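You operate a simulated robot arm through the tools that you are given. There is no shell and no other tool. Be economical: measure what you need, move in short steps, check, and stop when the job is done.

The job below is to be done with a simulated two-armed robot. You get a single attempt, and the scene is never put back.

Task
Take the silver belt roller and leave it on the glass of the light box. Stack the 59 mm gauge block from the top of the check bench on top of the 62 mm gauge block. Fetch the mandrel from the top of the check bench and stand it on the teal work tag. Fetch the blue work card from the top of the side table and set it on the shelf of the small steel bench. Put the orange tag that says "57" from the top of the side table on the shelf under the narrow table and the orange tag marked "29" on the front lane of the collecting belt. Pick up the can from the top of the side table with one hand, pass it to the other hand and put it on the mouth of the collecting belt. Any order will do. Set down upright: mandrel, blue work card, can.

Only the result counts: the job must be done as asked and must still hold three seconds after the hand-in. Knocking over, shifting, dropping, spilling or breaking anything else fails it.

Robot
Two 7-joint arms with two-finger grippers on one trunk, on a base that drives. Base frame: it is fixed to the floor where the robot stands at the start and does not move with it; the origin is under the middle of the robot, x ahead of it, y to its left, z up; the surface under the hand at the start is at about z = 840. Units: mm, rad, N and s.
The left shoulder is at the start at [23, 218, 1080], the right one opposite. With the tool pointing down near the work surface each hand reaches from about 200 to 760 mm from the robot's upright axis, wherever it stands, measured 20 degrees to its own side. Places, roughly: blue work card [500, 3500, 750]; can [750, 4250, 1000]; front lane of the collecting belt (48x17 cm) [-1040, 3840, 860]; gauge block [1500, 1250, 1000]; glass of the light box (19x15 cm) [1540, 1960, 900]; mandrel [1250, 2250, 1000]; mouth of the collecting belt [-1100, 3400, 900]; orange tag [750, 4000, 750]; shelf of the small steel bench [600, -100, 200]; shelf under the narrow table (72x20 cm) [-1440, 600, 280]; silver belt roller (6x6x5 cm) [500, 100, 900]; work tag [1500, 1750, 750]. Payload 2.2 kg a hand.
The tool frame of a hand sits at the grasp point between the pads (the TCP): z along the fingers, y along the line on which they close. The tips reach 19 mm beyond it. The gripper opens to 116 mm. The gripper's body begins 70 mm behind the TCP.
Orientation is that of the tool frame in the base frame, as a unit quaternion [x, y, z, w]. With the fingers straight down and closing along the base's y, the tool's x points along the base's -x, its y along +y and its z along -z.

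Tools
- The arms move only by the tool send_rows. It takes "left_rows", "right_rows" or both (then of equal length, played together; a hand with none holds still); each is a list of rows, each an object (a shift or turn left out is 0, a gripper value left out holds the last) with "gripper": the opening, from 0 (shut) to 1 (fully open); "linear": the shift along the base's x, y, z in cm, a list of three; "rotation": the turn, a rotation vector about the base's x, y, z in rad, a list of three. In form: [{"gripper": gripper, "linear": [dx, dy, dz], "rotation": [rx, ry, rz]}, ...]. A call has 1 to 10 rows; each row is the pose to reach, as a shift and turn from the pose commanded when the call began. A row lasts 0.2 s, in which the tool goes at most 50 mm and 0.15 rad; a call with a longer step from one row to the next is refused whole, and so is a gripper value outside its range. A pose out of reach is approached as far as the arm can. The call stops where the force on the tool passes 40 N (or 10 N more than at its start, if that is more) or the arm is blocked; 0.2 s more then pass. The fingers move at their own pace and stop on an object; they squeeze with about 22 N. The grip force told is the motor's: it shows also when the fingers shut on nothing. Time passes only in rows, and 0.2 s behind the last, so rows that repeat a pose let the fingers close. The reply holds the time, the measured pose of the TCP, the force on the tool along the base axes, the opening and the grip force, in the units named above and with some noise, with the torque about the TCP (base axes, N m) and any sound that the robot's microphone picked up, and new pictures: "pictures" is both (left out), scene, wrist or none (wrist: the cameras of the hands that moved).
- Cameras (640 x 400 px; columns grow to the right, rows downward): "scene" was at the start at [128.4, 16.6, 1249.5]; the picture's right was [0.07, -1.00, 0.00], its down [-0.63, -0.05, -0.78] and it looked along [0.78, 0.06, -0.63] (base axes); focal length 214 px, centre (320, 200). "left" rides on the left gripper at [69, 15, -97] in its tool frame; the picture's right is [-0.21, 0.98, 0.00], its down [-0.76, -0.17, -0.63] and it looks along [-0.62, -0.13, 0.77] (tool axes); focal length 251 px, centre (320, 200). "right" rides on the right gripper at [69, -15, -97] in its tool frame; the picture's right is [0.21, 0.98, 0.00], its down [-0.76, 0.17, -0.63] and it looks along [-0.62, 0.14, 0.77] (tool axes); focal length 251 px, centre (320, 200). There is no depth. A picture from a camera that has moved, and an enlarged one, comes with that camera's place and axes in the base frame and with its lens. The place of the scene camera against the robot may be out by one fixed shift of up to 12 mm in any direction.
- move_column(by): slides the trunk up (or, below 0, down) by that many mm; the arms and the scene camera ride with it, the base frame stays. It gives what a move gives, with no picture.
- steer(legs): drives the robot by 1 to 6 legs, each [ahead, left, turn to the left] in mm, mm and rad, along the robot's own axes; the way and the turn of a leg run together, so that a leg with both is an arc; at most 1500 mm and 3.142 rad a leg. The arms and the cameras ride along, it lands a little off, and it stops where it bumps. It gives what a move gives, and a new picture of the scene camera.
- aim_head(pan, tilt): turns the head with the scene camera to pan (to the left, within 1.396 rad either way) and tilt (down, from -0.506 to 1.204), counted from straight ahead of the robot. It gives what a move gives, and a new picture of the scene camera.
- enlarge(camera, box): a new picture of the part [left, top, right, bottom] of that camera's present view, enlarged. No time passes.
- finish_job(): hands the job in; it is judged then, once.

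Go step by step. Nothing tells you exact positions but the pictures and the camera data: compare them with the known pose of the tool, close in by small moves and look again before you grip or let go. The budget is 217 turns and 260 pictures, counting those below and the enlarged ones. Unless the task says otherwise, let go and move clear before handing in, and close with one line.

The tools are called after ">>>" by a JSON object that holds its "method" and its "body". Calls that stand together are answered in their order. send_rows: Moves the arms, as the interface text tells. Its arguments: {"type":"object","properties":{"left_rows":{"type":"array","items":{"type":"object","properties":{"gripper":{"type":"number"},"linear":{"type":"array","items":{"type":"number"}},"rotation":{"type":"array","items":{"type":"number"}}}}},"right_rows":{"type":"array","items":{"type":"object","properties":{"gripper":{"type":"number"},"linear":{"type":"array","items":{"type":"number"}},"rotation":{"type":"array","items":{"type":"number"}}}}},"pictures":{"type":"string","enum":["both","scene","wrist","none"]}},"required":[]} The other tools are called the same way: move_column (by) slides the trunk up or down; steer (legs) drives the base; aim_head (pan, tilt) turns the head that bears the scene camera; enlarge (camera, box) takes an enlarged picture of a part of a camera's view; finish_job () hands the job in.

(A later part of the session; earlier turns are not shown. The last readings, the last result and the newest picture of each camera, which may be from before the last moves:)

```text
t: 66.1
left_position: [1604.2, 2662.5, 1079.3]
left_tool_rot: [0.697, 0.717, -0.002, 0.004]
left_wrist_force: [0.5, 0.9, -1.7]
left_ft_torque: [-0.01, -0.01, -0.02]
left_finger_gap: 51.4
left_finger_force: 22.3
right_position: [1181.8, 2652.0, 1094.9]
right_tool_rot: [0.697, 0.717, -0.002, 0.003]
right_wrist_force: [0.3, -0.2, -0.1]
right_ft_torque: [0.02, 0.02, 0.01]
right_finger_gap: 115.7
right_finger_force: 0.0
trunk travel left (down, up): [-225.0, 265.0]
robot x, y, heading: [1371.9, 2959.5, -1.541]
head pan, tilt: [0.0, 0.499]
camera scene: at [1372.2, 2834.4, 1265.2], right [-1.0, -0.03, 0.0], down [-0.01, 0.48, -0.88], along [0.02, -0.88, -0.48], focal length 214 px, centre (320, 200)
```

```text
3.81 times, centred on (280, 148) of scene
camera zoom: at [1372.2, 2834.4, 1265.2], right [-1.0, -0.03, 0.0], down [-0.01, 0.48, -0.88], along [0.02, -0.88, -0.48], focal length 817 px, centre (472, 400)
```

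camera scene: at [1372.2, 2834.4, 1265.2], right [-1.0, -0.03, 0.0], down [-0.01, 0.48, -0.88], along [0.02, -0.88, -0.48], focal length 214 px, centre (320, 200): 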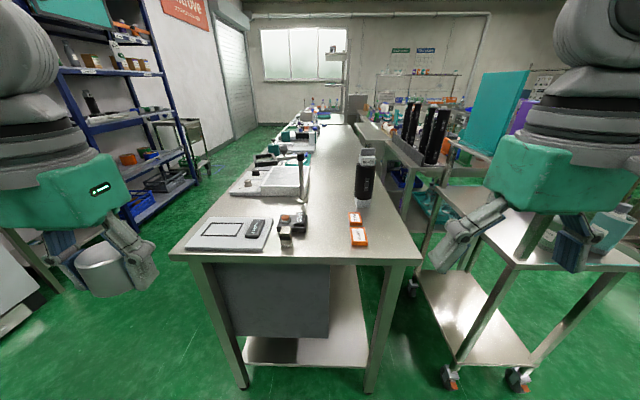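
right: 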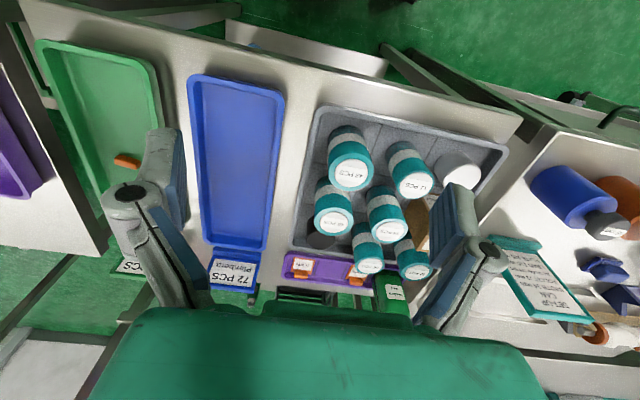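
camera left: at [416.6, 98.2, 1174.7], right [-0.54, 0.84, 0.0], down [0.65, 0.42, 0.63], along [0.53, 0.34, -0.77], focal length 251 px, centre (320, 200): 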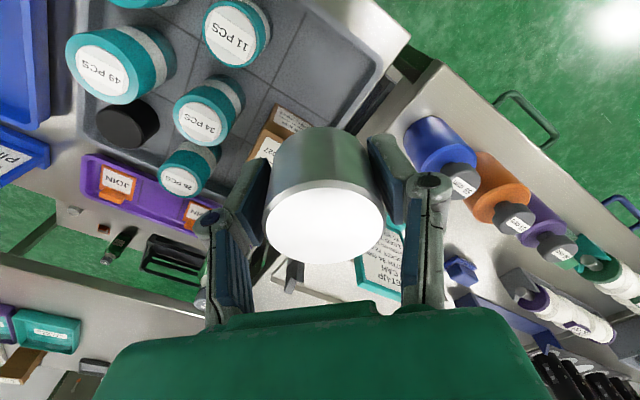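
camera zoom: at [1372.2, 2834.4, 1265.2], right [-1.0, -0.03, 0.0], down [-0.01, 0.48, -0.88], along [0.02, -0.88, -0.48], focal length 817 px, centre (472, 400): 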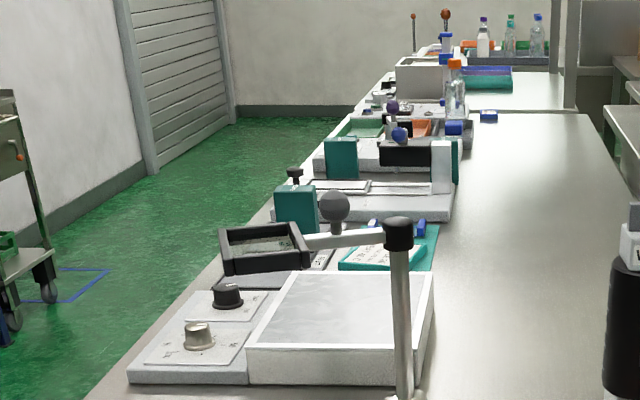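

Light box is ~ (1500,1960) with a magnifier over it; black W105 mandrel ~(1238,2200); teal tag beyond the light box. I'll go round to the far side and face the light box.

>>> {"method": "steer", "body": {"legs": [[0, 800, 0], [950, 0, 0], [0, 0, -1.59]]}}

>>> {"method": "aim_head", "body": {"pan": 0, "tilt": 0.7}}

```text
t: 78.6
left_position: [1918.9, 1810.4, 1078.8]
left_tool_rot: [0.999, 0.034, -0.004, 0.0]
left_wrist_force: [-0.1, -0.5, -2.2]
left_ft_torque: [0.01, 0.02, -0.01]
left_finger_gap: 51.0
left_finger_force: 22.2
right_position: [1892.4, 2233.4, 1096.4]
right_tool_rot: [0.999, 0.033, -0.004, 0.0]
right_wrist_force: [-0.4, -0.4, -0.2]
right_ft_torque: [0.01, 0.0, -0.01]
right_finger_gap: 115.8
right_finger_force: 0.0
trunk travel left (down, up): [-225.0, 265.0]
robot x, y, heading: [2207.2, 2061.7, -3.077]
head pan, tilt: [0.0, 0.499]
camera scene: at [2074.2, 2057.3, 1265.2], right [-0.07, 1.0, 0.0], down [0.48, 0.03, -0.88], along [-0.87, -0.06, -0.48], focal length 214 px, centre (320, 200)
```

scene: 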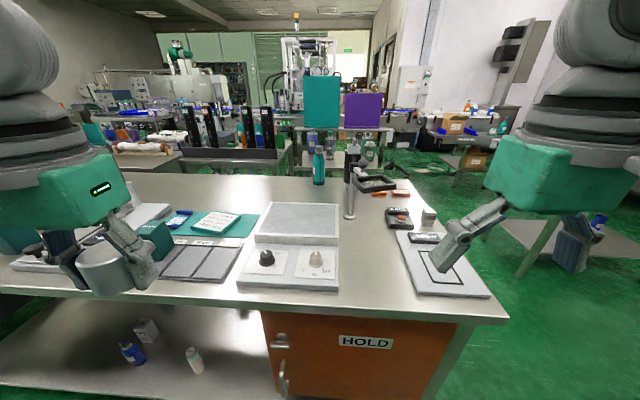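

```text
t: 79.4
left_position: [1920.0, 1811.1, 1079.8]
left_tool_rot: [0.999, 0.033, -0.004, 0.0]
left_wrist_force: [0.5, -0.4, -2.0]
left_ft_torque: [-0.01, 0.0, 0.0]
left_finger_gap: 51.3
left_finger_force: 22.0
right_position: [1893.9, 2232.6, 1096.0]
right_tool_rot: [0.999, 0.034, -0.005, 0.001]
right_wrist_force: [-0.1, 0.1, -0.2]
right_ft_torque: [0.01, -0.01, 0.0]
right_finger_gap: 115.9
right_finger_force: 0.1
trunk travel left (down, up): [-225.0, 265.0]
robot x, y, heading: [2205.0, 2058.6, -3.075]
head pan, tilt: [0.0, 0.7]
camera scene: at [2080.5, 2057.7, 1247.6], right [-0.07, 1.0, 0.0], down [0.64, 0.04, -0.76], along [-0.76, -0.05, -0.65], focal length 214 px, centre (320, 200)
```

scene: 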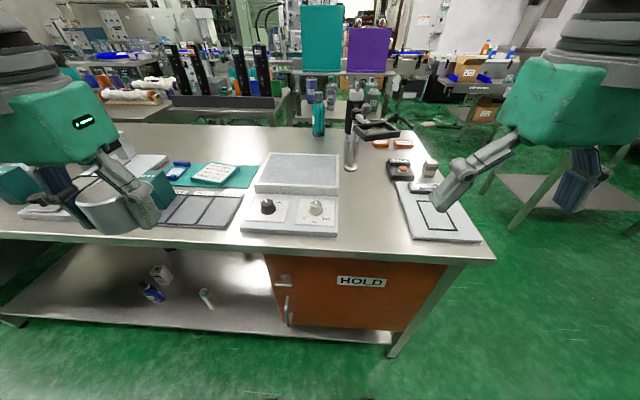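

Glass centre computes to about (1547,1964) at z≈900. Left hand moves above it.

>>> {"method": "send_rows", "body": {"left_rows": [{"linear": [-2, 1, 0]}, {"linear": [-6, 2.5, 0]}, {"linear": [-10.5, 4.3, 0]}, {"linear": [-15, 6.2, 0]}, {"linear": [-19.5, 8, -1]}, {"linear": [-24, 10, -3]}, {"linear": [-28.5, 11.8, -5]}, {"linear": [-33, 13.5, -7]}, {"linear": [-37, 15.3, -9]}, {"linear": [-37, 15.3, -9]}]}}

```text
refused: row 6 steps farther than a row can; nothing moved
```

>>> {"method": "send_rows", "body": {"left_rows": [{"linear": [-3, 1.2, 0]}, {"linear": [-7, 2.9, 0]}, {"linear": [-11, 4.6, -1]}, {"linear": [-15, 6.2, -2]}, {"linear": [-19.2, 8, -3]}, {"linear": [-23.4, 9.7, -4.5]}, {"linear": [-27.6, 11.5, -6]}, {"linear": [-31.8, 13.3, -7.5]}, {"linear": [-35.5, 14.8, -9]}, {"linear": [-37.2, 15.3, -9.5]}]}}

```text
t: 81.6
left_position: [1546.2, 1964.7, 982.2]
left_tool_rot: [0.999, 0.034, -0.003, 0.001]
left_wrist_force: [-0.4, -0.3, -1.6]
left_ft_torque: [0.02, -0.02, -0.02]
left_finger_gap: 51.1
left_finger_force: 22.0
right_position: [1892.9, 2235.2, 1095.3]
right_tool_rot: [0.999, 0.033, -0.004, 0.0]
right_wrist_force: [0.4, -1.4, 0.2]
right_ft_torque: [-0.02, 0.03, -0.01]
right_finger_gap: 116.4
right_finger_force: 0.0
trunk travel left (down, up): [-225.0, 265.0]
robot x, y, heading: [2204.4, 2061.1, -3.078]
head pan, tilt: [0.0, 0.7]
camera scene: at [2077.3, 2060.5, 1247.2], right [-0.07, 1.0, 0.0], down [0.65, 0.04, -0.76], along [-0.76, -0.05, -0.65], focal length 214 px, centre (320, 200)
camera left: at [1617.2, 1955.1, 1080.0], right [-0.15, -0.99, 0.0], down [-0.76, 0.12, 0.64], along [-0.63, 0.09, -0.77], focal length 251 px, centre (320, 200)
```

scene: 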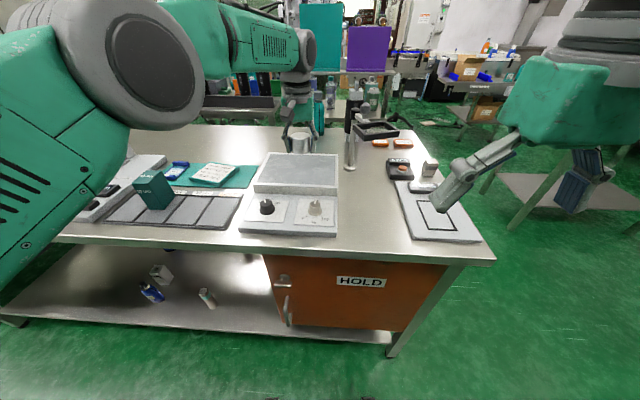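
left: 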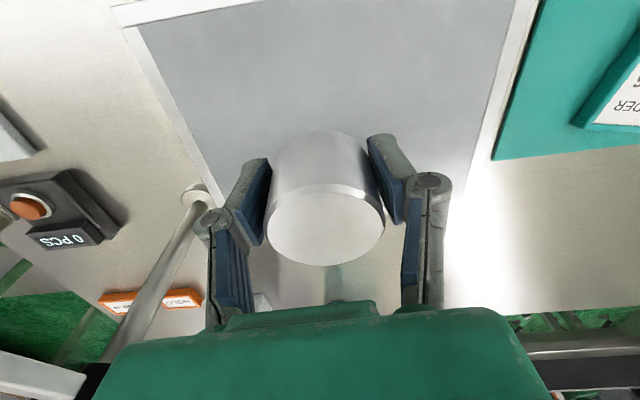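

Above the glass. Descending gently, watching the force for contact.

>>> {"method": "send_rows", "body": {"left_rows": [{"linear": [-0.4, -0.5, -1]}, {"linear": [-0.5, -0.7, -2]}, {"linear": [-0.5, -0.7, -2.6]}, {"linear": [-0.5, -0.7, -3.2]}, {"linear": [-0.5, -0.7, -3.8]}, {"linear": [-0.5, -0.7, -4.3]}], "pictures": "wrist"}}

```text
t: 83.0
left_position: [1543.5, 1958.7, 940.6]
left_tool_rot: [0.999, 0.033, -0.005, 0.0]
left_wrist_force: [-0.1, 0.7, -1.7]
left_ft_torque: [-0.02, -0.01, -0.02]
left_finger_gap: 50.9
left_finger_force: 22.5
right_position: [1893.0, 2234.0, 1096.6]
right_tool_rot: [0.999, 0.034, -0.004, 0.0]
right_wrist_force: [0.5, -0.8, 0.0]
right_ft_torque: [-0.04, -0.03, 0.01]
right_finger_gap: 116.0
right_finger_force: 0.0
trunk travel left (down, up): [-225.0, 265.0]
robot x, y, heading: [2204.8, 2059.7, -3.071]
head pan, tilt: [0.0, 0.7]
camera left: at [1612.8, 1948.7, 1037.6], right [-0.15, -0.99, 0.0], down [-0.76, 0.12, 0.64], along [-0.63, 0.09, -0.77], focal length 251 px, centre (320, 200)
```

left: 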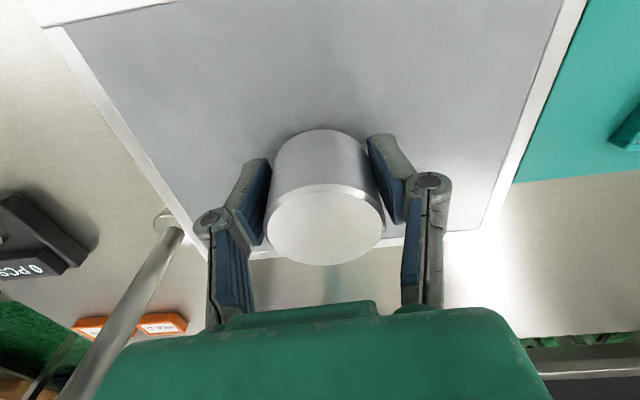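

>>> {"method": "send_rows", "body": {"left_rows": [{"linear": [-0.4, -0.4, -0.4]}, {"linear": [-0.5, -0.5, -0.7]}, {"linear": [-0.5, -0.5, -1.0]}], "pictures": "none"}}

>>> {"method": "send_rows", "body": {"left_rows": [{"linear": [0, 0, -0.3]}, {"linear": [0, 0, -0.6]}], "pictures": "wrist"}}

```text
t: 83.8
left_position: [1537.5, 1953.4, 930.4]
left_tool_rot: [0.999, 0.034, -0.004, 0.0]
left_wrist_force: [-0.1, 0.9, -2.3]
left_ft_torque: [0.02, -0.01, -0.05]
left_finger_gap: 51.0
left_finger_force: 22.3
right_position: [1893.3, 2234.2, 1097.2]
right_tool_rot: [0.999, 0.032, -0.004, -0.001]
right_wrist_force: [-0.5, 0.0, 0.2]
right_ft_torque: [-0.01, -0.02, 0.01]
right_finger_gap: 116.3
right_finger_force: 0.1
trunk travel left (down, up): [-225.0, 265.0]
robot x, y, heading: [2205.0, 2059.0, -3.072]
head pan, tilt: [0.0, 0.7]
```

```text
t: 84.4
left_position: [1536.0, 1953.8, 925.3]
left_tool_rot: [0.999, 0.033, -0.004, 0.001]
left_wrist_force: [0.6, -0.7, -1.4]
left_ft_torque: [-0.03, 0.02, 0.02]
left_finger_gap: 51.0
left_finger_force: 21.6
right_position: [1893.8, 2234.8, 1095.6]
right_tool_rot: [0.999, 0.033, -0.004, 0.0]
right_wrist_force: [0.2, -0.2, -0.1]
right_ft_torque: [-0.03, 0.01, 0.02]
right_finger_gap: 116.0
right_finger_force: 0.1
trunk travel left (down, up): [-225.0, 265.0]
robot x, y, heading: [2204.7, 2057.6, -3.076]
head pan, tilt: [0.0, 0.7]
camera left: at [1607.9, 1944.3, 1022.4], right [-0.15, -0.99, 0.0], down [-0.76, 0.12, 0.64], along [-0.63, 0.09, -0.77], focal length 251 px, centre (320, 200)
```

left: 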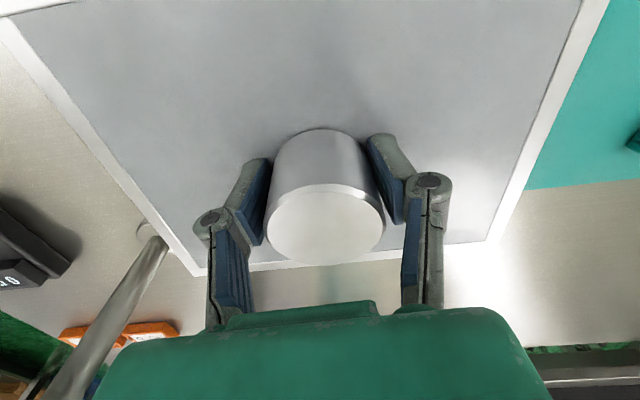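

>>> {"method": "send_rows", "body": {"left_rows": [{"linear": [0, 0, -0.3]}, {"linear": [0, 0, -0.6]}], "pictures": "none"}}

>>> {"method": "send_rows", "body": {"left_rows": [{"linear": [0, 0, -0.3]}], "pictures": "none"}}

>>> {"method": "send_rows", "body": {"left_rows": [{"linear": [0, 0, -0.3]}], "pictures": "none"}}

```text
t: 85.0
left_position: [1537.6, 1954.8, 924.7]
left_tool_rot: [0.999, 0.034, -0.008, 0.0]
left_wrist_force: [0.0, -1.9, 25.1]
left_ft_torque: [-0.01, -0.13, 0.02]
left_finger_gap: 51.2
left_finger_force: 22.6
right_position: [1895.4, 2234.7, 1098.5]
right_tool_rot: [0.999, 0.033, -0.005, 0.0]
right_wrist_force: [0.6, 0.9, -0.5]
right_ft_torque: [0.01, -0.01, 0.02]
right_finger_gap: 116.1
right_finger_force: 0.0
trunk travel left (down, up): [-225.0, 265.0]
robot x, y, heading: [2204.0, 2056.3, -3.076]
head pan, tilt: [0.0, 0.7]
```

```text
t: 85.5
left_position: [1536.0, 1953.6, 924.5]
left_tool_rot: [0.999, 0.034, -0.012, 0.0]
left_wrist_force: [8.2, 2.0, 14.2]
left_ft_torque: [-0.18, -0.41, 0.07]
left_finger_gap: 51.3
left_finger_force: 22.0
right_position: [1894.7, 2233.8, 1095.1]
right_tool_rot: [0.999, 0.033, -0.004, 0.0]
right_wrist_force: [-0.2, 0.3, 0.9]
right_ft_torque: [0.01, -0.01, 0.02]
right_finger_gap: 116.1
right_finger_force: 0.0
trunk travel left (down, up): [-225.0, 265.0]
robot x, y, heading: [2203.5, 2059.0, -3.075]
head pan, tilt: [0.0, 0.7]
stopped in row 1 (left hand): the force on the tool passed its limit at 42 N (the readings are from after the stop); the commanded pose is now the measured one
```

```text
t: 85.9
left_position: [1536.6, 1954.2, 924.3]
left_tool_rot: [0.999, 0.035, -0.015, 0.0]
left_wrist_force: [5.2, 1.5, 28.6]
left_ft_torque: [-0.22, -0.46, 0.02]
left_finger_gap: 51.2
left_finger_force: 22.2
right_position: [1896.7, 2233.9, 1098.3]
right_tool_rot: [0.999, 0.033, -0.006, 0.001]
right_wrist_force: [-0.4, 0.0, 0.3]
right_ft_torque: [-0.02, -0.02, 0.02]
right_finger_gap: 116.2
right_finger_force: 0.0
trunk travel left (down, up): [-225.0, 265.0]
robot x, y, heading: [2203.1, 2057.5, -3.069]
head pan, tilt: [0.0, 0.7]
```

Contact at TCP z≈924.5. Ease pressure, open, and rise.

>>> {"method": "send_rows", "body": {"left_rows": [{"linear": [0, 0, 0.3]}, {"linear": [0, 0, 0.3], "gripper": 0.65}, {"linear": [0, 0, 0.3], "gripper": 0.65}, {"linear": [0, 0, 1.5], "gripper": 0.65}, {"linear": [0, 0, 4]}, {"linear": [0, 0, 8]}, {"linear": [0, 0, 12]}, {"linear": [0, 0, 15]}], "pictures": "both"}}

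```text
t: 87.7
left_position: [1543.8, 1950.8, 1058.1]
left_tool_rot: [0.999, 0.035, -0.012, 0.0]
left_wrist_force: [0.4, 0.0, 0.2]
left_ft_torque: [0.0, -0.02, -0.04]
left_finger_gap: 75.5
left_finger_force: 0.0
left hand out of reach, approached as far as the arm can: row 7, 8
right_position: [1895.0, 2233.8, 1097.0]
right_tool_rot: [0.999, 0.033, -0.004, 0.0]
right_wrist_force: [0.0, -0.4, 0.4]
right_ft_torque: [-0.01, -0.03, 0.0]
right_finger_gap: 116.2
right_finger_force: 0.1
trunk travel left (down, up): [-225.0, 265.0]
robot x, y, heading: [2203.2, 2060.0, -3.069]
head pan, tilt: [0.0, 0.7]
camera scene: at [2078.7, 2060.0, 1247.4], right [-0.07, 1.0, 0.0], down [0.65, 0.04, -0.76], along [-0.76, -0.05, -0.65], focal length 214 px, centre (320, 200)
camera left: at [1615.1, 1941.3, 1154.3], right [-0.15, -0.99, 0.0], down [-0.75, 0.12, 0.65], along [-0.64, 0.09, -0.76], focal length 251 px, centre (320, 200)
```

scene: 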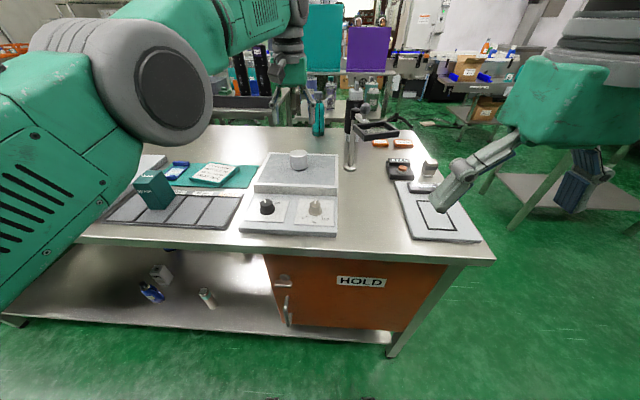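
left: 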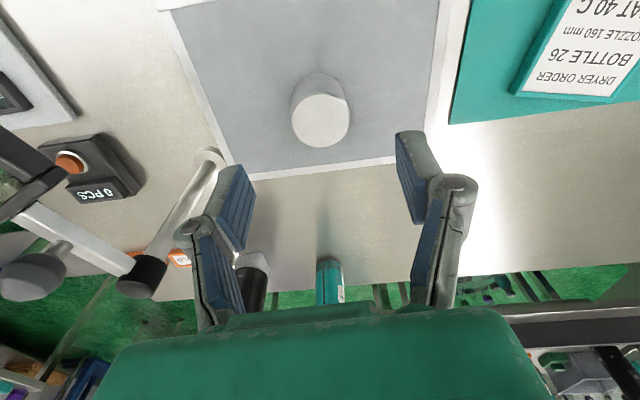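

Roller is on the glass. Retract the left arm and inspect the teal items.

>>> {"method": "send_rows", "body": {"left_rows": [{"linear": [4, -1.5, 0], "gripper": 1}, {"linear": [8, -3, 0]}, {"linear": [12, -4.5, 0]}, {"linear": [16, -6, 0]}, {"linear": [20, -8, 0]}, {"linear": [24, -10, 1]}, {"linear": [28, -12, 2]}, {"linear": [32, -14, 3]}, {"linear": [36, -14, 4]}, {"linear": [36, -14, 4]}], "pictures": "none"}}

>>> {"method": "aim_head", "body": {"pan": 0.45, "tilt": 0.6}}

>>> {"method": "enlarge", "body": {"camera": "scene", "box": [180, 130, 500, 330]}}

```text
t: 89.9
left_position: [1905.5, 1814.2, 1099.4]
left_tool_rot: [0.999, 0.034, -0.011, 0.001]
left_wrist_force: [-0.5, 0.7, -0.3]
left_ft_torque: [-0.03, -0.01, 0.0]
left_finger_gap: 116.3
left_finger_force: 0.0
right_position: [1892.8, 2237.0, 1096.1]
right_tool_rot: [0.999, 0.032, -0.004, 0.001]
right_wrist_force: [-0.8, 0.8, -0.4]
right_ft_torque: [0.02, -0.02, 0.03]
right_finger_gap: 115.9
right_finger_force: 0.0
trunk travel left (down, up): [-225.0, 265.0]
robot x, y, heading: [2201.9, 2062.3, -3.072]
head pan, tilt: [0.0, 0.7]
```

```text
t: 90.8
left_position: [1906.0, 1812.4, 1100.7]
left_tool_rot: [0.999, 0.034, -0.013, 0.0]
left_wrist_force: [-0.8, 0.1, -0.5]
left_ft_torque: [0.0, 0.0, -0.01]
left_finger_gap: 115.9
left_finger_force: 0.1
right_position: [1894.8, 2234.4, 1096.3]
right_tool_rot: [0.999, 0.033, -0.004, 0.001]
right_wrist_force: [-0.5, 1.0, 0.3]
right_ft_torque: [0.0, 0.01, 0.01]
right_finger_gap: 116.1
right_finger_force: 0.1
trunk travel left (down, up): [-225.0, 265.0]
robot x, y, heading: [2208.4, 2060.1, -3.079]
head pan, tilt: [0.45, 0.6]
camera scene: at [2088.1, 2022.7, 1256.2], right [-0.49, 0.87, 0.0], down [0.49, 0.28, -0.82], along [-0.72, -0.41, -0.57], focal length 214 px, centre (320, 200)
```

scene: 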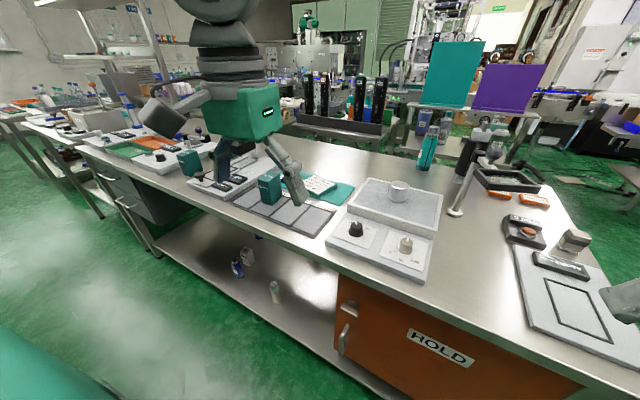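

```text
2.00 times, centred on (340, 230) of scene
camera zoom: at [2088.1, 2022.7, 1256.2], right [-0.49, 0.87, 0.0], down [0.49, 0.28, -0.82], along [-0.72, -0.41, -0.57], focal length 429 px, centre (280, 140)
```

zoom: 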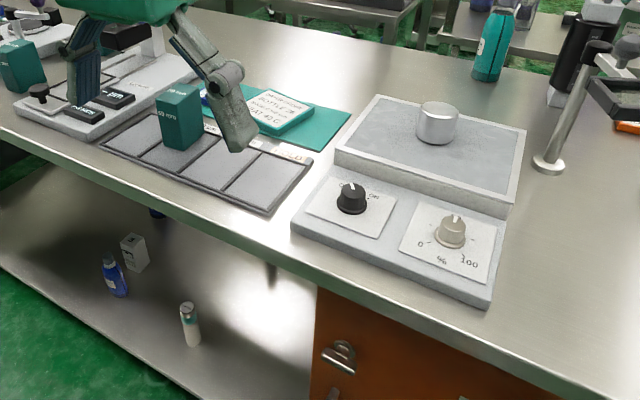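

Teal gauge blocks seem to be further along the bench. I'll slide left (−y) 350 mm and look down.

>>> {"method": "steer", "body": {"legs": [[0, 400, -0.07]]}}

>>> {"method": "aim_head", "body": {"pan": 0, "tilt": 0.75}}

>>> {"method": "enlarge", "body": {"camera": "scene", "box": [160, 90, 480, 290]}}

```text
t: 93.2
left_position: [1902.6, 1430.8, 1099.2]
left_tool_rot: [1.0, -0.001, -0.012, -0.002]
left_wrist_force: [-0.7, -0.3, -0.1]
left_ft_torque: [0.03, 0.04, -0.01]
left_finger_gap: 115.8
left_finger_force: 0.0
right_position: [1919.8, 1852.7, 1096.7]
right_tool_rot: [1.0, -0.001, -0.004, -0.001]
right_wrist_force: [0.8, -0.3, 0.4]
right_ft_torque: [-0.03, -0.02, 0.03]
right_finger_gap: 116.3
right_finger_force: 0.0
trunk travel left (down, up): [-225.0, 265.0]
robot x, y, heading: [2218.6, 1659.9, 3.144]
head pan, tilt: [0.45, 0.6]
camera scene: at [2098.0, 1626.8, 1256.1], right [-0.43, 0.9, 0.0], down [0.51, 0.25, -0.82], along [-0.74, -0.36, -0.57], focal length 214 px, centre (320, 200)
```

scene: 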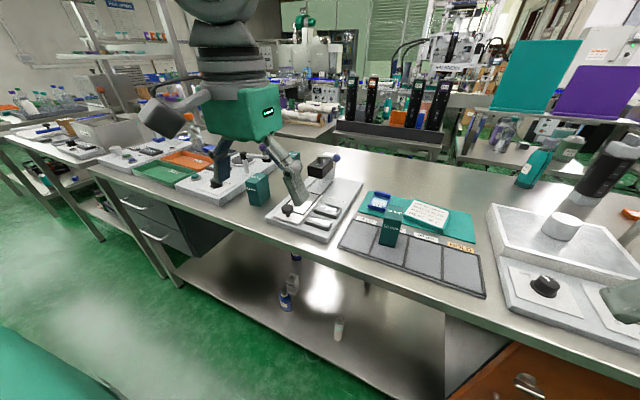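

```text
t: 94.2
left_position: [1904.4, 1432.2, 1101.2]
left_tool_rot: [1.0, -0.001, -0.012, -0.001]
left_wrist_force: [-0.5, 0.1, 0.7]
left_ft_torque: [0.0, -0.01, 0.0]
left_finger_gap: 115.9
left_finger_force: 0.1
right_position: [1921.4, 1854.9, 1096.2]
right_tool_rot: [1.0, -0.001, -0.005, -0.001]
right_wrist_force: [0.0, 0.3, 0.8]
right_ft_torque: [-0.01, 0.01, -0.04]
right_finger_gap: 115.9
right_finger_force: 0.0
trunk travel left (down, up): [-225.0, 265.0]
robot x, y, heading: [2218.8, 1659.6, 3.141]
head pan, tilt: [0.0, 0.75]
camera scene: at [2094.8, 1666.7, 1243.3], right [0.0, 1.0, 0.0], down [0.68, 0.0, -0.73], along [-0.73, 0.0, -0.68], focal length 214 px, centre (320, 200)
```

scene: 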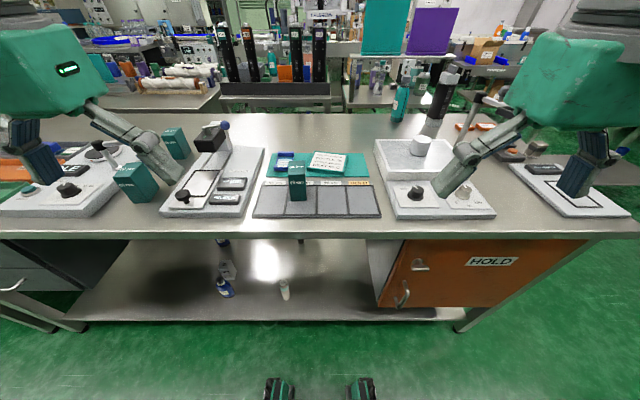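

```text
2.00 times, centred on (320, 190) of scene
camera zoom: at [2094.8, 1666.7, 1243.3], right [0.0, 1.0, 0.0], down [0.68, 0.0, -0.73], along [-0.73, 0.0, -0.68], focal length 429 px, centre (320, 220)
```

zoom: 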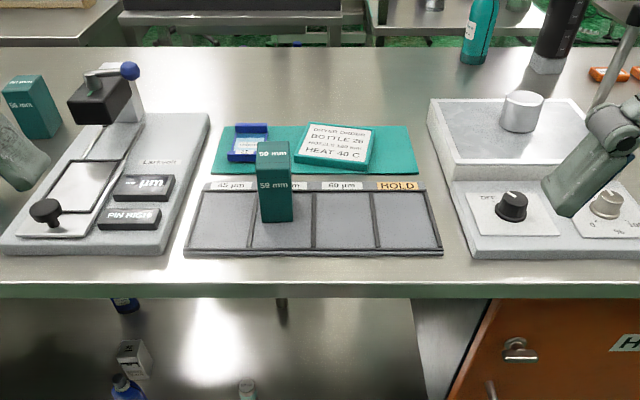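

The 59 mm block is on the rack in front. Enlarge the left to read the other two blocks.

>>> {"method": "enlarge", "body": {"camera": "scene", "box": [90, 110, 210, 220]}}

>>> {"method": "enlarge", "body": {"camera": "scene", "box": [250, 130, 390, 225]}}

```text
3.64 times, centred on (150, 165) of scene
camera zoom: at [2094.8, 1666.7, 1243.3], right [0.0, 1.0, 0.0], down [0.68, 0.0, -0.73], along [-0.73, 0.0, -0.68], focal length 780 px, centre (938, 327)
```

zoom: 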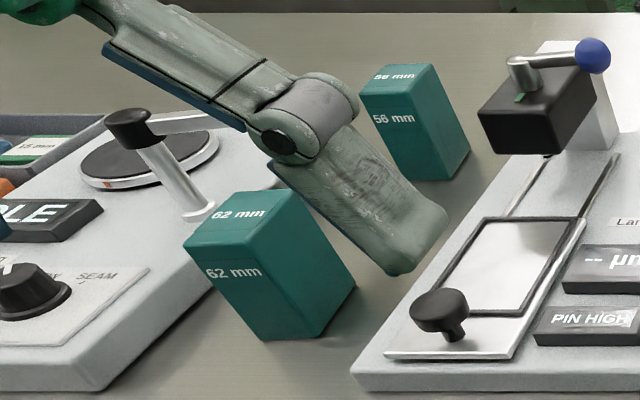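

```text
4.21 times, centred on (320, 178) of scene
camera zoom: at [2094.8, 1666.7, 1243.3], right [0.0, 1.0, 0.0], down [0.68, 0.0, -0.73], along [-0.73, 0.0, -0.68], focal length 903 px, centre (320, 295)
```

zoom: 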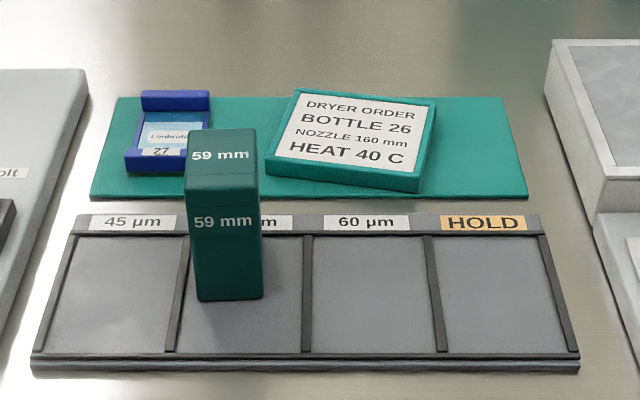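

59 mm block ≈(1655,1611), 62 mm block ≈(1658,1192). I'll slide the base to y≈1470 so the left hand reaches both.

>>> {"method": "steer", "body": {"legs": [[0, 190, 0]]}}

>>> {"method": "send_rows", "body": {"left_rows": [{"linear": [-4, 2, -1]}, {"linear": [-8, 5, -2]}, {"linear": [-11, 9, -3]}, {"linear": [-14, 13, -4]}, {"linear": [-17, 17, -5]}, {"linear": [-19, 21, -6]}, {"linear": [-21, 25, -7]}, {"linear": [-22, 29, -8]}, {"linear": [-23, 33, -9]}, {"linear": [-23, 35, -10]}]}}

```text
t: 95.7
left_position: [1904.2, 1238.0, 1099.9]
left_tool_rot: [1.0, 0.0, -0.012, -0.001]
left_wrist_force: [0.2, -0.2, 0.0]
left_ft_torque: [0.01, -0.01, 0.04]
left_finger_gap: 116.0
left_finger_force: 0.0
right_position: [1920.8, 1660.3, 1098.0]
right_tool_rot: [1.0, 0.0, -0.005, -0.002]
right_wrist_force: [0.3, -0.1, 0.1]
right_ft_torque: [0.04, 0.03, 0.01]
right_finger_gap: 116.3
right_finger_force: 0.0
trunk travel left (down, up): [-225.0, 265.0]
robot x, y, heading: [2214.9, 1465.3, 3.134]
head pan, tilt: [0.0, 0.75]
camera scene: at [2094.5, 1477.5, 1243.3], right [0.0, 1.0, 0.0], down [0.68, 0.0, -0.73], along [-0.73, 0.0, -0.68], focal length 214 px, centre (320, 200)
```

scene: 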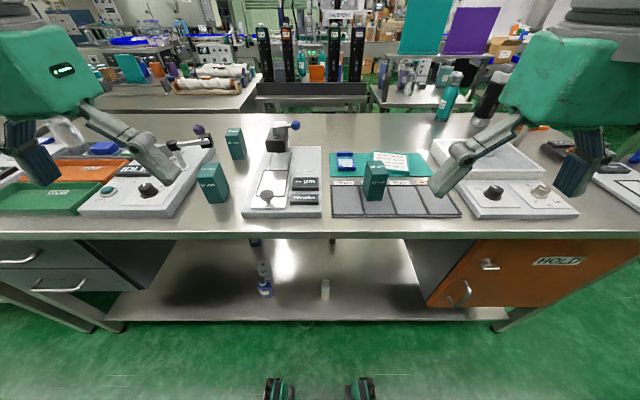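

```text
refused: row 2 steps farther than a row can; nothing moved
```

Triangulated: 59 block top ≈(1660,1610,948), 62 block top ≈(1680,1216,950). Move the left hand over the 59 block.

>>> {"method": "send_rows", "body": {"left_rows": [{"linear": [-2.4, 3.7, -0.6]}, {"linear": [-4.9, 7.5, -1.2]}, {"linear": [-7.4, 11.3, -1.8]}, {"linear": [-9.9, 15.1, -2.4]}, {"linear": [-12.4, 18.9, -3]}, {"linear": [-14.9, 22.7, -3.6]}, {"linear": [-17.4, 26.5, -4.2]}, {"linear": [-19.9, 30.3, -4.8]}, {"linear": [-22.3, 34, -5.4]}, {"linear": [-24.4, 37.2, -6], "gripper": 0.65}], "pictures": "wrist"}}

```text
t: 97.9
left_position: [1661.9, 1606.7, 1035.5]
left_tool_rot: [1.0, 0.008, -0.009, 0.002]
left_wrist_force: [0.8, 0.8, 1.3]
left_ft_torque: [-0.08, 0.01, 0.01]
left_finger_gap: 75.4
left_finger_force: 0.0
left hand out of reach, approached as far as the arm can: row 10
right_position: [1920.2, 1671.2, 1096.3]
right_tool_rot: [1.0, -0.001, -0.005, 0.004]
right_wrist_force: [0.4, -0.1, 1.0]
right_ft_torque: [-0.03, 0.02, 0.01]
right_finger_gap: 115.7
right_finger_force: 0.0
trunk travel left (down, up): [-225.0, 265.0]
robot x, y, heading: [2215.1, 1469.7, 3.138]
head pan, tilt: [0.0, 0.75]
camera left: at [1732.9, 1593.5, 1132.3], right [-0.2, -0.98, 0.01], down [-0.75, 0.16, 0.65], along [-0.63, 0.12, -0.76], focal length 251 px, centre (320, 200)
```

left: 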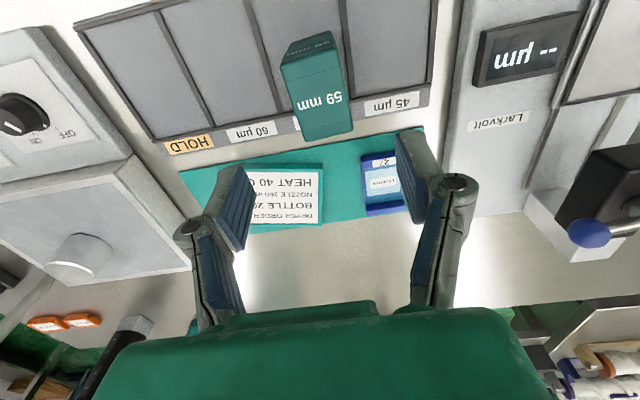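

The left arm is at its inner limit; I'll shift the base 130 mm right (+y), raising nothing else, then re-aim.

>>> {"method": "steer", "body": {"legs": [[0, -130, 0]]}}

>>> {"method": "send_rows", "body": {"left_rows": [{"linear": [0.3, -4, 0]}, {"linear": [0.6, -8, 0]}, {"linear": [1, -12, 0]}, {"linear": [1, -13, -2]}, {"linear": [1, -13, -3]}], "right_rows": [{"linear": [2, 2, 0]}, {"linear": [4, 4, 0]}, {"linear": [4, 6, 0]}, {"linear": [4, 8, 0]}, {"linear": [4, 8, 0]}], "pictures": "wrist"}}

```text
t: 99.5
left_position: [1678.0, 1771.9, 1046.4]
left_tool_rot: [1.0, 0.004, -0.018, 0.006]
left_wrist_force: [4.3, 7.8, -2.5]
left_ft_torque: [-0.73, 0.41, 0.01]
left_finger_gap: 75.4
left_finger_force: 0.1
right_position: [1938.1, 1824.7, 1090.9]
right_tool_rot: [1.0, 0.0, -0.001, 0.013]
right_wrist_force: [0.2, 1.0, 0.0]
right_ft_torque: [-0.13, -0.02, -0.01]
right_finger_gap: 115.9
right_finger_force: 0.1
trunk travel left (down, up): [-225.0, 265.0]
robot x, y, heading: [2223.9, 1604.0, 3.135]
head pan, tilt: [0.0, 0.75]
stopped in leg 1: the robot was blocked; the commanded pose is now the measured one
camera scene: at [2099.1, 1649.1, 1242.4], right [0.0, 1.0, -0.03], down [0.68, -0.03, -0.73], along [-0.73, -0.02, -0.68], focal length 214 px, centre (320, 200)
```

scene: 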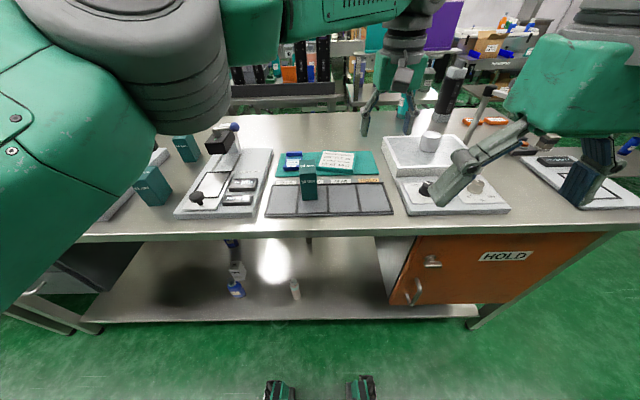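

```text
t: 101.0
left_position: [1680.7, 1519.3, 1028.2]
left_tool_rot: [0.999, 0.015, -0.021, -0.043]
left_wrist_force: [-1.1, -3.0, -0.6]
left_ft_torque: [0.21, -0.03, 0.0]
left_finger_gap: 75.3
left_finger_force: 0.0
right_position: [1978.3, 1784.0, 1116.0]
right_tool_rot: [0.999, 0.003, -0.01, -0.037]
right_wrist_force: [-0.5, -1.6, 0.1]
right_ft_torque: [0.14, -0.03, 0.01]
right_finger_gap: 115.8
right_finger_force: 0.1
trunk travel left (down, up): [-225.0, 265.0]
robot x, y, heading: [2222.2, 1584.5, 3.141]
head pan, tilt: [0.0, 0.75]
stopped in row 5 (right hand): the arm was blocked; the commanded pose is now the measured one
camera right: at [2049.4, 1793.4, 1210.6], right [0.22, -0.97, -0.08], down [-0.74, -0.22, 0.63], along [-0.63, -0.08, -0.77], focal length 251 px, centre (320, 200)
camera left: at [1753.1, 1497.7, 1119.7], right [-0.19, -0.98, -0.08], down [-0.73, 0.09, 0.67], along [-0.65, 0.18, -0.73], focal length 251 px, centre (320, 200)
```

right: 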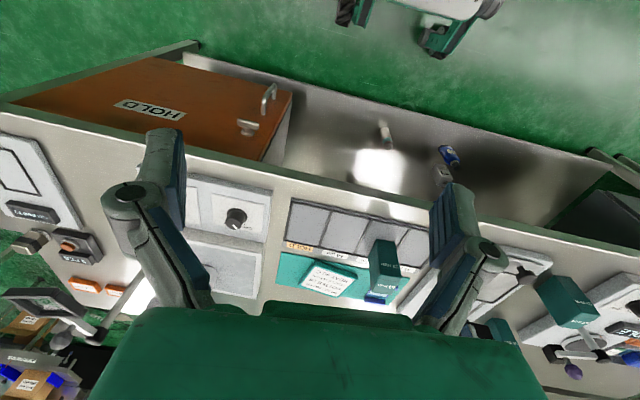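
left: 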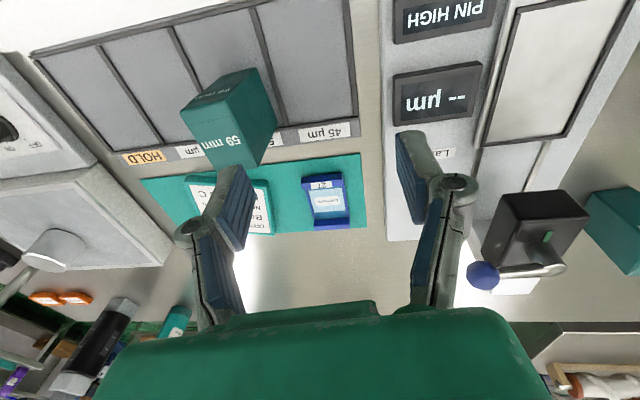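

Something blocked; the arms may have touched each other. Let it settle and look.

>>> {"method": "send_rows", "body": {"left_rows": [{"linear": [0, 0, 0]}, {"linear": [0, 0, 0]}], "pictures": "scene"}}

```text
t: 101.5
left_position: [1682.1, 1558.1, 1028.3]
left_tool_rot: [0.999, 0.01, -0.021, -0.027]
left_wrist_force: [0.3, 0.1, 0.2]
left_ft_torque: [-0.04, 0.03, 0.02]
left_finger_gap: 75.4
left_finger_force: 0.0
right_position: [1979.1, 1825.6, 1108.6]
right_tool_rot: [1.0, 0.003, -0.009, -0.017]
right_wrist_force: [0.0, -0.2, 0.6]
right_ft_torque: [0.0, 0.03, 0.0]
right_finger_gap: 116.0
right_finger_force: 0.1
trunk travel left (down, up): [-225.0, 265.0]
robot x, y, heading: [2217.6, 1586.0, 3.144]
head pan, tilt: [0.0, 0.75]
camera scene: at [2097.0, 1618.6, 1242.7], right [0.01, 1.0, -0.02], down [0.68, -0.02, -0.73], along [-0.73, -0.01, -0.68], focal length 214 px, centre (320, 200)
```

scene: 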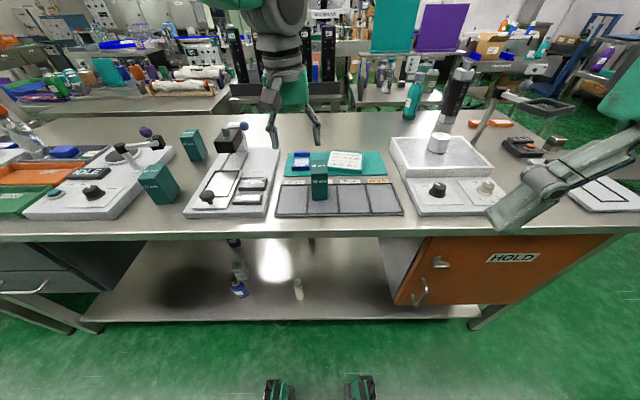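

>>> {"method": "send_rows", "body": {"left_rows": [{"linear": [0, 0, 0]}, {"linear": [0, 0, 0]}, {"linear": [0, 0, 0]}, {"linear": [0, 0, 0]}], "pictures": "wrist"}}

```text
t: 102.8
left_position: [1682.0, 1523.7, 1030.9]
left_tool_rot: [0.999, 0.015, -0.023, -0.039]
left_wrist_force: [0.2, -1.4, -0.5]
left_ft_torque: [0.07, -0.02, -0.02]
left_finger_gap: 75.3
left_finger_force: 0.0
right_position: [1981.0, 1789.5, 1113.4]
right_tool_rot: [0.999, 0.004, -0.01, -0.032]
right_wrist_force: [0.5, -0.6, 0.6]
right_ft_torque: [0.02, -0.01, -0.02]
right_finger_gap: 115.8
right_finger_force: 0.1
trunk travel left (down, up): [-225.0, 265.0]
robot x, y, heading: [2218.4, 1578.8, 3.139]
head pan, tilt: [0.0, 0.75]
stopped in row 4 (left hand): the arm was blocked; the commanded pose is now the measured one
camera left: at [1755.2, 1502.8, 1122.5], right [-0.19, -0.98, -0.07], down [-0.73, 0.09, 0.68], along [-0.66, 0.17, -0.73], focal length 251 px, centre (320, 200)
```

left: 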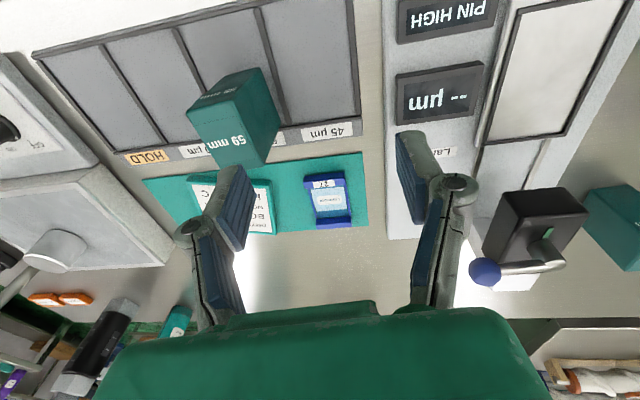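

The robot is rocking, probably from self-contact of the left arm crossing inward. I'll pull the left arm back to its own side.

>>> {"method": "send_rows", "body": {"left_rows": [{"linear": [2, -3, 1]}, {"linear": [4, -6, 2]}, {"linear": [6, -9, 3]}, {"linear": [8, -12, 4]}, {"linear": [10, -14, 5]}, {"linear": [12, -14, 5]}, {"linear": [14, -14, 5]}], "pictures": "scene"}}

>>> {"method": "send_rows", "body": {"left_rows": [{"linear": [0, 0, 0]}, {"linear": [0, 0, 0]}, {"linear": [0, 0, 0]}, {"linear": [0, 0, 0]}], "pictures": "none"}}

```text
t: 104.5
left_position: [1824.2, 1409.1, 1081.5]
left_tool_rot: [0.999, 0.014, -0.023, -0.025]
left_wrist_force: [-0.7, 1.5, -0.2]
left_ft_torque: [-0.1, 0.01, -0.02]
left_finger_gap: 75.5
left_finger_force: 0.1
right_position: [1983.0, 1819.4, 1108.0]
right_tool_rot: [1.0, 0.004, -0.011, -0.016]
right_wrist_force: [0.5, 0.5, -0.9]
right_ft_torque: [-0.07, 0.03, -0.01]
right_finger_gap: 116.2
right_finger_force: 0.1
trunk travel left (down, up): [-225.0, 265.0]
robot x, y, heading: [2219.3, 1579.1, 3.136]
head pan, tilt: [0.0, 0.75]
stopped in row 7 (left hand): the arm was blocked; the commanded pose is now the measured one
camera scene: at [2097.4, 1585.1, 1243.2], right [0.0, 1.0, 0.0], down [0.68, 0.0, -0.73], along [-0.73, 0.0, -0.68], focal length 214 px, centre (320, 200)
```

scene: 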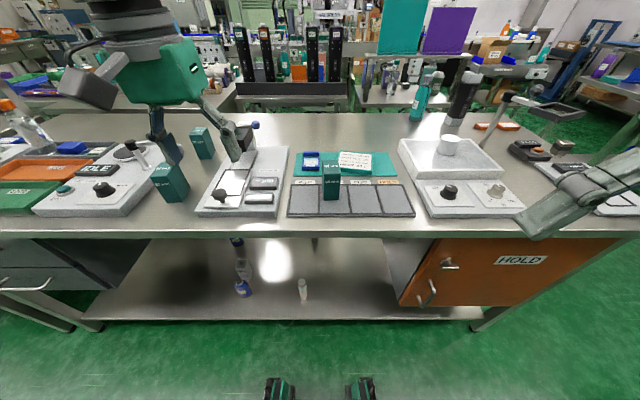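

```text
t: 105.8
left_position: [1826.7, 1393.8, 1080.1]
left_tool_rot: [0.999, 0.015, -0.023, -0.033]
left_wrist_force: [-0.1, -0.6, 0.2]
left_ft_torque: [0.01, 0.02, -0.02]
left_finger_gap: 75.4
left_finger_force: 0.1
right_position: [1984.4, 1802.2, 1112.1]
right_tool_rot: [1.0, 0.004, -0.013, -0.025]
right_wrist_force: [0.0, -0.1, 0.7]
right_ft_torque: [0.0, -0.03, -0.01]
right_finger_gap: 115.9
right_finger_force: 0.1
trunk travel left (down, up): [-225.0, 265.0]
robot x, y, heading: [2219.1, 1578.4, 3.141]
head pan, tilt: [0.0, 0.75]
stopped in row 4 (left hand): the arm was blocked; the commanded pose is now the measured one
```

>>> {"method": "send_rows", "body": {"left_rows": [{"linear": [0, 0, 0]}, {"linear": [0, 0, 0]}, {"linear": [0, 0, 0]}, {"linear": [0, 0, 0]}, {"linear": [0, 0, 0]}, {"linear": [0, 0, 0]}, {"linear": [0, 0, 0]}, {"linear": [0, 0, 0]}], "pictures": "none"}}

>>> {"method": "aim_head", "body": {"pan": 0.8, "tilt": 0.9}}

```text
t: 107.5
left_position: [1826.1, 1376.4, 1077.7]
left_tool_rot: [0.999, 0.016, -0.023, -0.042]
left_wrist_force: [0.7, -0.7, -0.7]
left_ft_torque: [0.08, 0.02, 0.01]
left_finger_gap: 75.2
left_finger_force: 0.0
right_position: [1983.9, 1784.4, 1115.2]
right_tool_rot: [0.999, 0.005, -0.013, -0.033]
right_wrist_force: [0.4, 0.2, 1.0]
right_ft_torque: [0.04, 0.0, -0.01]
right_finger_gap: 116.0
right_finger_force: 0.1
trunk travel left (down, up): [-225.0, 265.0]
robot x, y, heading: [2225.5, 1577.7, 3.138]
head pan, tilt: [0.0, 0.75]
```

```text
t: 108.7
left_position: [1826.8, 1400.8, 1080.1]
left_tool_rot: [0.999, 0.014, -0.022, -0.03]
left_wrist_force: [-0.2, 0.4, -0.1]
left_ft_torque: [0.0, 0.01, 0.01]
left_finger_gap: 75.4
left_finger_force: 0.1
right_position: [1983.6, 1809.4, 1111.6]
right_tool_rot: [1.0, 0.004, -0.011, -0.022]
right_wrist_force: [0.0, 0.0, -0.2]
right_ft_torque: [0.0, 0.01, -0.01]
right_finger_gap: 115.9
right_finger_force: 0.0
trunk travel left (down, up): [-225.0, 265.0]
robot x, y, heading: [2220.8, 1578.2, 3.143]
head pan, tilt: [0.799, 0.901]
camera scene: at [2127.6, 1523.0, 1230.8], right [-0.71, 0.7, 0.0], down [0.55, 0.57, -0.61], along [-0.43, -0.44, -0.79], focal length 214 px, centre (320, 200)
```

scene: 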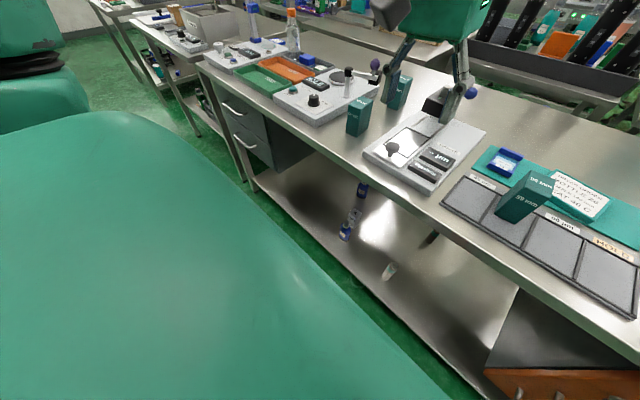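

Settling now. Re-level both tools.

>>> {"method": "send_rows", "body": {"left_rows": [{"rotation": [-0.03, -0.022, -0.014]}, {"rotation": [-0.06, -0.044, -0.028]}, {"rotation": [-0.06, -0.044, -0.028]}], "right_rows": [{"rotation": [-0.022, -0.011, -0.004]}, {"rotation": [-0.044, -0.022, -0.008]}, {"rotation": [-0.044, -0.022, -0.008]}], "pictures": "none"}}

>>> {"method": "send_rows", "body": {"left_rows": [{"linear": [0, 0, 0]}, {"linear": [0, 0, 0]}, {"linear": [0, 0, 0]}, {"linear": [0, 0, 0]}], "pictures": "none"}}

>>> {"method": "aim_head", "body": {"pan": 0.0, "tilt": 0.75}}

```text
t: 109.5
left_position: [1827.6, 1391.1, 1079.2]
left_tool_rot: [1.0, 0.001, 0.0, -0.004]
left_wrist_force: [0.2, -0.6, 0.5]
left_ft_torque: [0.03, 0.03, -0.01]
left_finger_gap: 75.2
left_finger_force: 0.0
right_position: [1985.3, 1799.2, 1113.2]
right_tool_rot: [1.0, 0.0, -0.001, -0.004]
right_wrist_force: [1.0, -0.4, -0.1]
right_ft_torque: [0.03, 0.0, 0.01]
right_finger_gap: 116.1
right_finger_force: 0.1
trunk travel left (down, up): [-225.0, 265.0]
robot x, y, heading: [2219.0, 1576.3, 3.137]
head pan, tilt: [0.799, 0.901]
```

```text
t: 110.5
left_position: [1827.1, 1420.3, 1082.8]
left_tool_rot: [1.0, 0.0, -0.002, 0.007]
left_wrist_force: [-0.4, 0.6, -0.3]
left_ft_torque: [-0.07, 0.0, -0.01]
left_finger_gap: 75.5
left_finger_force: 0.1
right_position: [1985.3, 1828.7, 1106.8]
right_tool_rot: [1.0, -0.002, -0.001, 0.009]
right_wrist_force: [0.0, 0.4, 0.0]
right_ft_torque: [-0.05, 0.02, 0.0]
right_finger_gap: 115.9
right_finger_force: 0.0
trunk travel left (down, up): [-225.0, 265.0]
robot x, y, heading: [2222.8, 1582.6, 3.139]
head pan, tilt: [0.799, 0.901]
```

```text
t: 111.6
left_position: [1826.9, 1404.9, 1080.3]
left_tool_rot: [1.0, 0.002, -0.001, 0.001]
left_wrist_force: [-0.5, 0.5, 0.0]
left_ft_torque: [-0.03, -0.02, -0.04]
left_finger_gap: 75.3
left_finger_force: 0.1
right_position: [1983.1, 1814.9, 1111.0]
right_tool_rot: [1.0, 0.0, -0.001, 0.002]
right_wrist_force: [0.2, 0.3, -0.5]
right_ft_torque: [-0.03, 0.0, 0.02]
right_finger_gap: 115.9
right_finger_force: 0.1
trunk travel left (down, up): [-225.0, 265.0]
robot x, y, heading: [2217.3, 1580.7, 3.137]
head pan, tilt: [0.0, 0.75]
camera scene: at [2097.3, 1607.1, 1243.0], right [0.0, 1.0, -0.02], down [0.68, -0.01, -0.73], along [-0.73, -0.01, -0.68], focal length 214 px, centre (320, 200)
```

scene: 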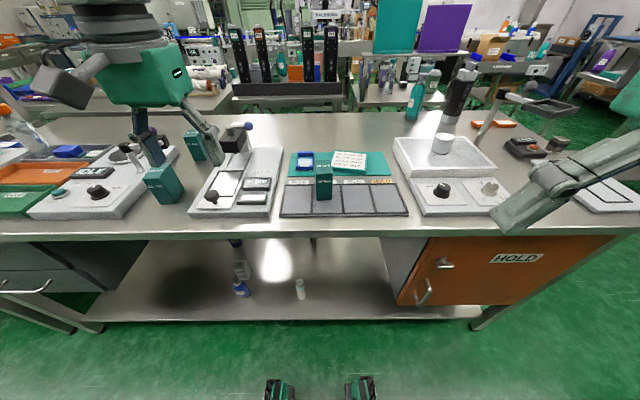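

The base is still swaying slightly; I'll wait it out.

>>> {"method": "send_rows", "body": {"left_rows": [{"linear": [0, 0, 0]}, {"linear": [0, 0, 0]}, {"linear": [0, 0, 0]}, {"linear": [0, 0, 0]}, {"linear": [0, 0, 0]}, {"linear": [0, 0, 0]}, {"linear": [0, 0, 0]}, {"linear": [0, 0, 0]}, {"linear": [0, 0, 0]}, {"linear": [0, 0, 0]}], "pictures": "none"}}

>>> {"method": "send_rows", "body": {"left_rows": [{"linear": [0, 0, 0]}, {"linear": [0, 0, 0]}, {"linear": [0, 0, 0]}, {"linear": [0, 0, 0]}, {"linear": [0, 0, 0]}, {"linear": [0, 0, 0]}, {"linear": [0, 0, 0]}, {"linear": [0, 0, 0]}, {"linear": [0, 0, 0]}, {"linear": [0, 0, 0]}], "pictures": "none"}}

>>> {"method": "send_rows", "body": {"left_rows": [{"linear": [0, 0, 0]}, {"linear": [0, 0, 0]}, {"linear": [0, 0, 0]}, {"linear": [0, 0, 0]}, {"linear": [0, 0, 0]}, {"linear": [0, 0, 0]}, {"linear": [0, 0, 0]}], "pictures": "none"}}

>>> {"method": "send_rows", "body": {"left_rows": [{"linear": [0, 0, 0]}, {"linear": [0, 0, 0]}], "pictures": "none"}}

```text
t: 113.8
left_position: [1827.6, 1414.4, 1082.1]
left_tool_rot: [1.0, 0.0, -0.003, 0.005]
left_wrist_force: [-0.3, 0.6, -0.1]
left_ft_torque: [-0.08, 0.0, 0.01]
left_finger_gap: 75.5
left_finger_force: 0.0
right_position: [1983.5, 1823.3, 1108.6]
right_tool_rot: [1.0, 0.0, -0.001, 0.004]
right_wrist_force: [0.2, 1.2, 0.4]
right_ft_torque: [-0.02, 0.01, 0.05]
right_finger_gap: 115.7
right_finger_force: 0.0
trunk travel left (down, up): [-225.0, 265.0]
robot x, y, heading: [2220.6, 1579.4, 3.137]
head pan, tilt: [0.0, 0.75]
```

```text
t: 116.2
left_position: [1827.4, 1371.6, 1078.7]
left_tool_rot: [1.0, 0.003, -0.002, -0.011]
left_wrist_force: [0.4, -0.8, 0.1]
left_ft_torque: [0.07, 0.0, -0.03]
left_finger_gap: 75.4
left_finger_force: 0.1
right_position: [1986.0, 1780.7, 1116.1]
right_tool_rot: [1.0, 0.001, -0.002, -0.012]
right_wrist_force: [0.3, 0.3, 1.0]
right_ft_torque: [0.0, -0.02, 0.02]
right_finger_gap: 116.2
right_finger_force: 0.1
trunk travel left (down, up): [-225.0, 265.0]
robot x, y, heading: [2219.2, 1571.0, 3.14]
head pan, tilt: [0.0, 0.75]
stopped in row 10 (left hand): the arm was blocked; the commanded pose is now the measured one
```

```text
t: 117.8
left_position: [1828.3, 1362.3, 1077.2]
left_tool_rot: [1.0, 0.002, 0.0, -0.015]
left_wrist_force: [-0.2, -2.3, 0.0]
left_ft_torque: [0.15, -0.01, 0.01]
left_finger_gap: 75.4
left_finger_force: 0.1
right_position: [1984.9, 1770.2, 1118.3]
right_tool_rot: [1.0, 0.001, -0.001, -0.015]
right_wrist_force: [0.7, -0.2, -0.5]
right_ft_torque: [0.06, 0.03, 0.01]
right_finger_gap: 115.9
right_finger_force: 0.0
trunk travel left (down, up): [-225.0, 265.0]
robot x, y, heading: [2219.0, 1563.9, 3.133]
head pan, tilt: [0.0, 0.75]
```

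```text
t: 118.4
left_position: [1827.5, 1384.4, 1079.3]
left_tool_rot: [1.0, 0.002, -0.001, -0.006]
left_wrist_force: [-0.3, 0.6, -0.3]
left_ft_torque: [0.01, 0.01, 0.01]
left_finger_gap: 75.4
left_finger_force: 0.0
right_position: [1985.1, 1792.9, 1112.9]
right_tool_rot: [1.0, 0.0, -0.002, -0.005]
right_wrist_force: [0.0, -0.6, -0.8]
right_ft_torque: [-0.01, 0.03, 0.01]
right_finger_gap: 116.4
right_finger_force: 0.0
trunk travel left (down, up): [-225.0, 265.0]
robot x, y, heading: [2221.3, 1571.2, 3.14]
head pan, tilt: [0.0, 0.75]
```

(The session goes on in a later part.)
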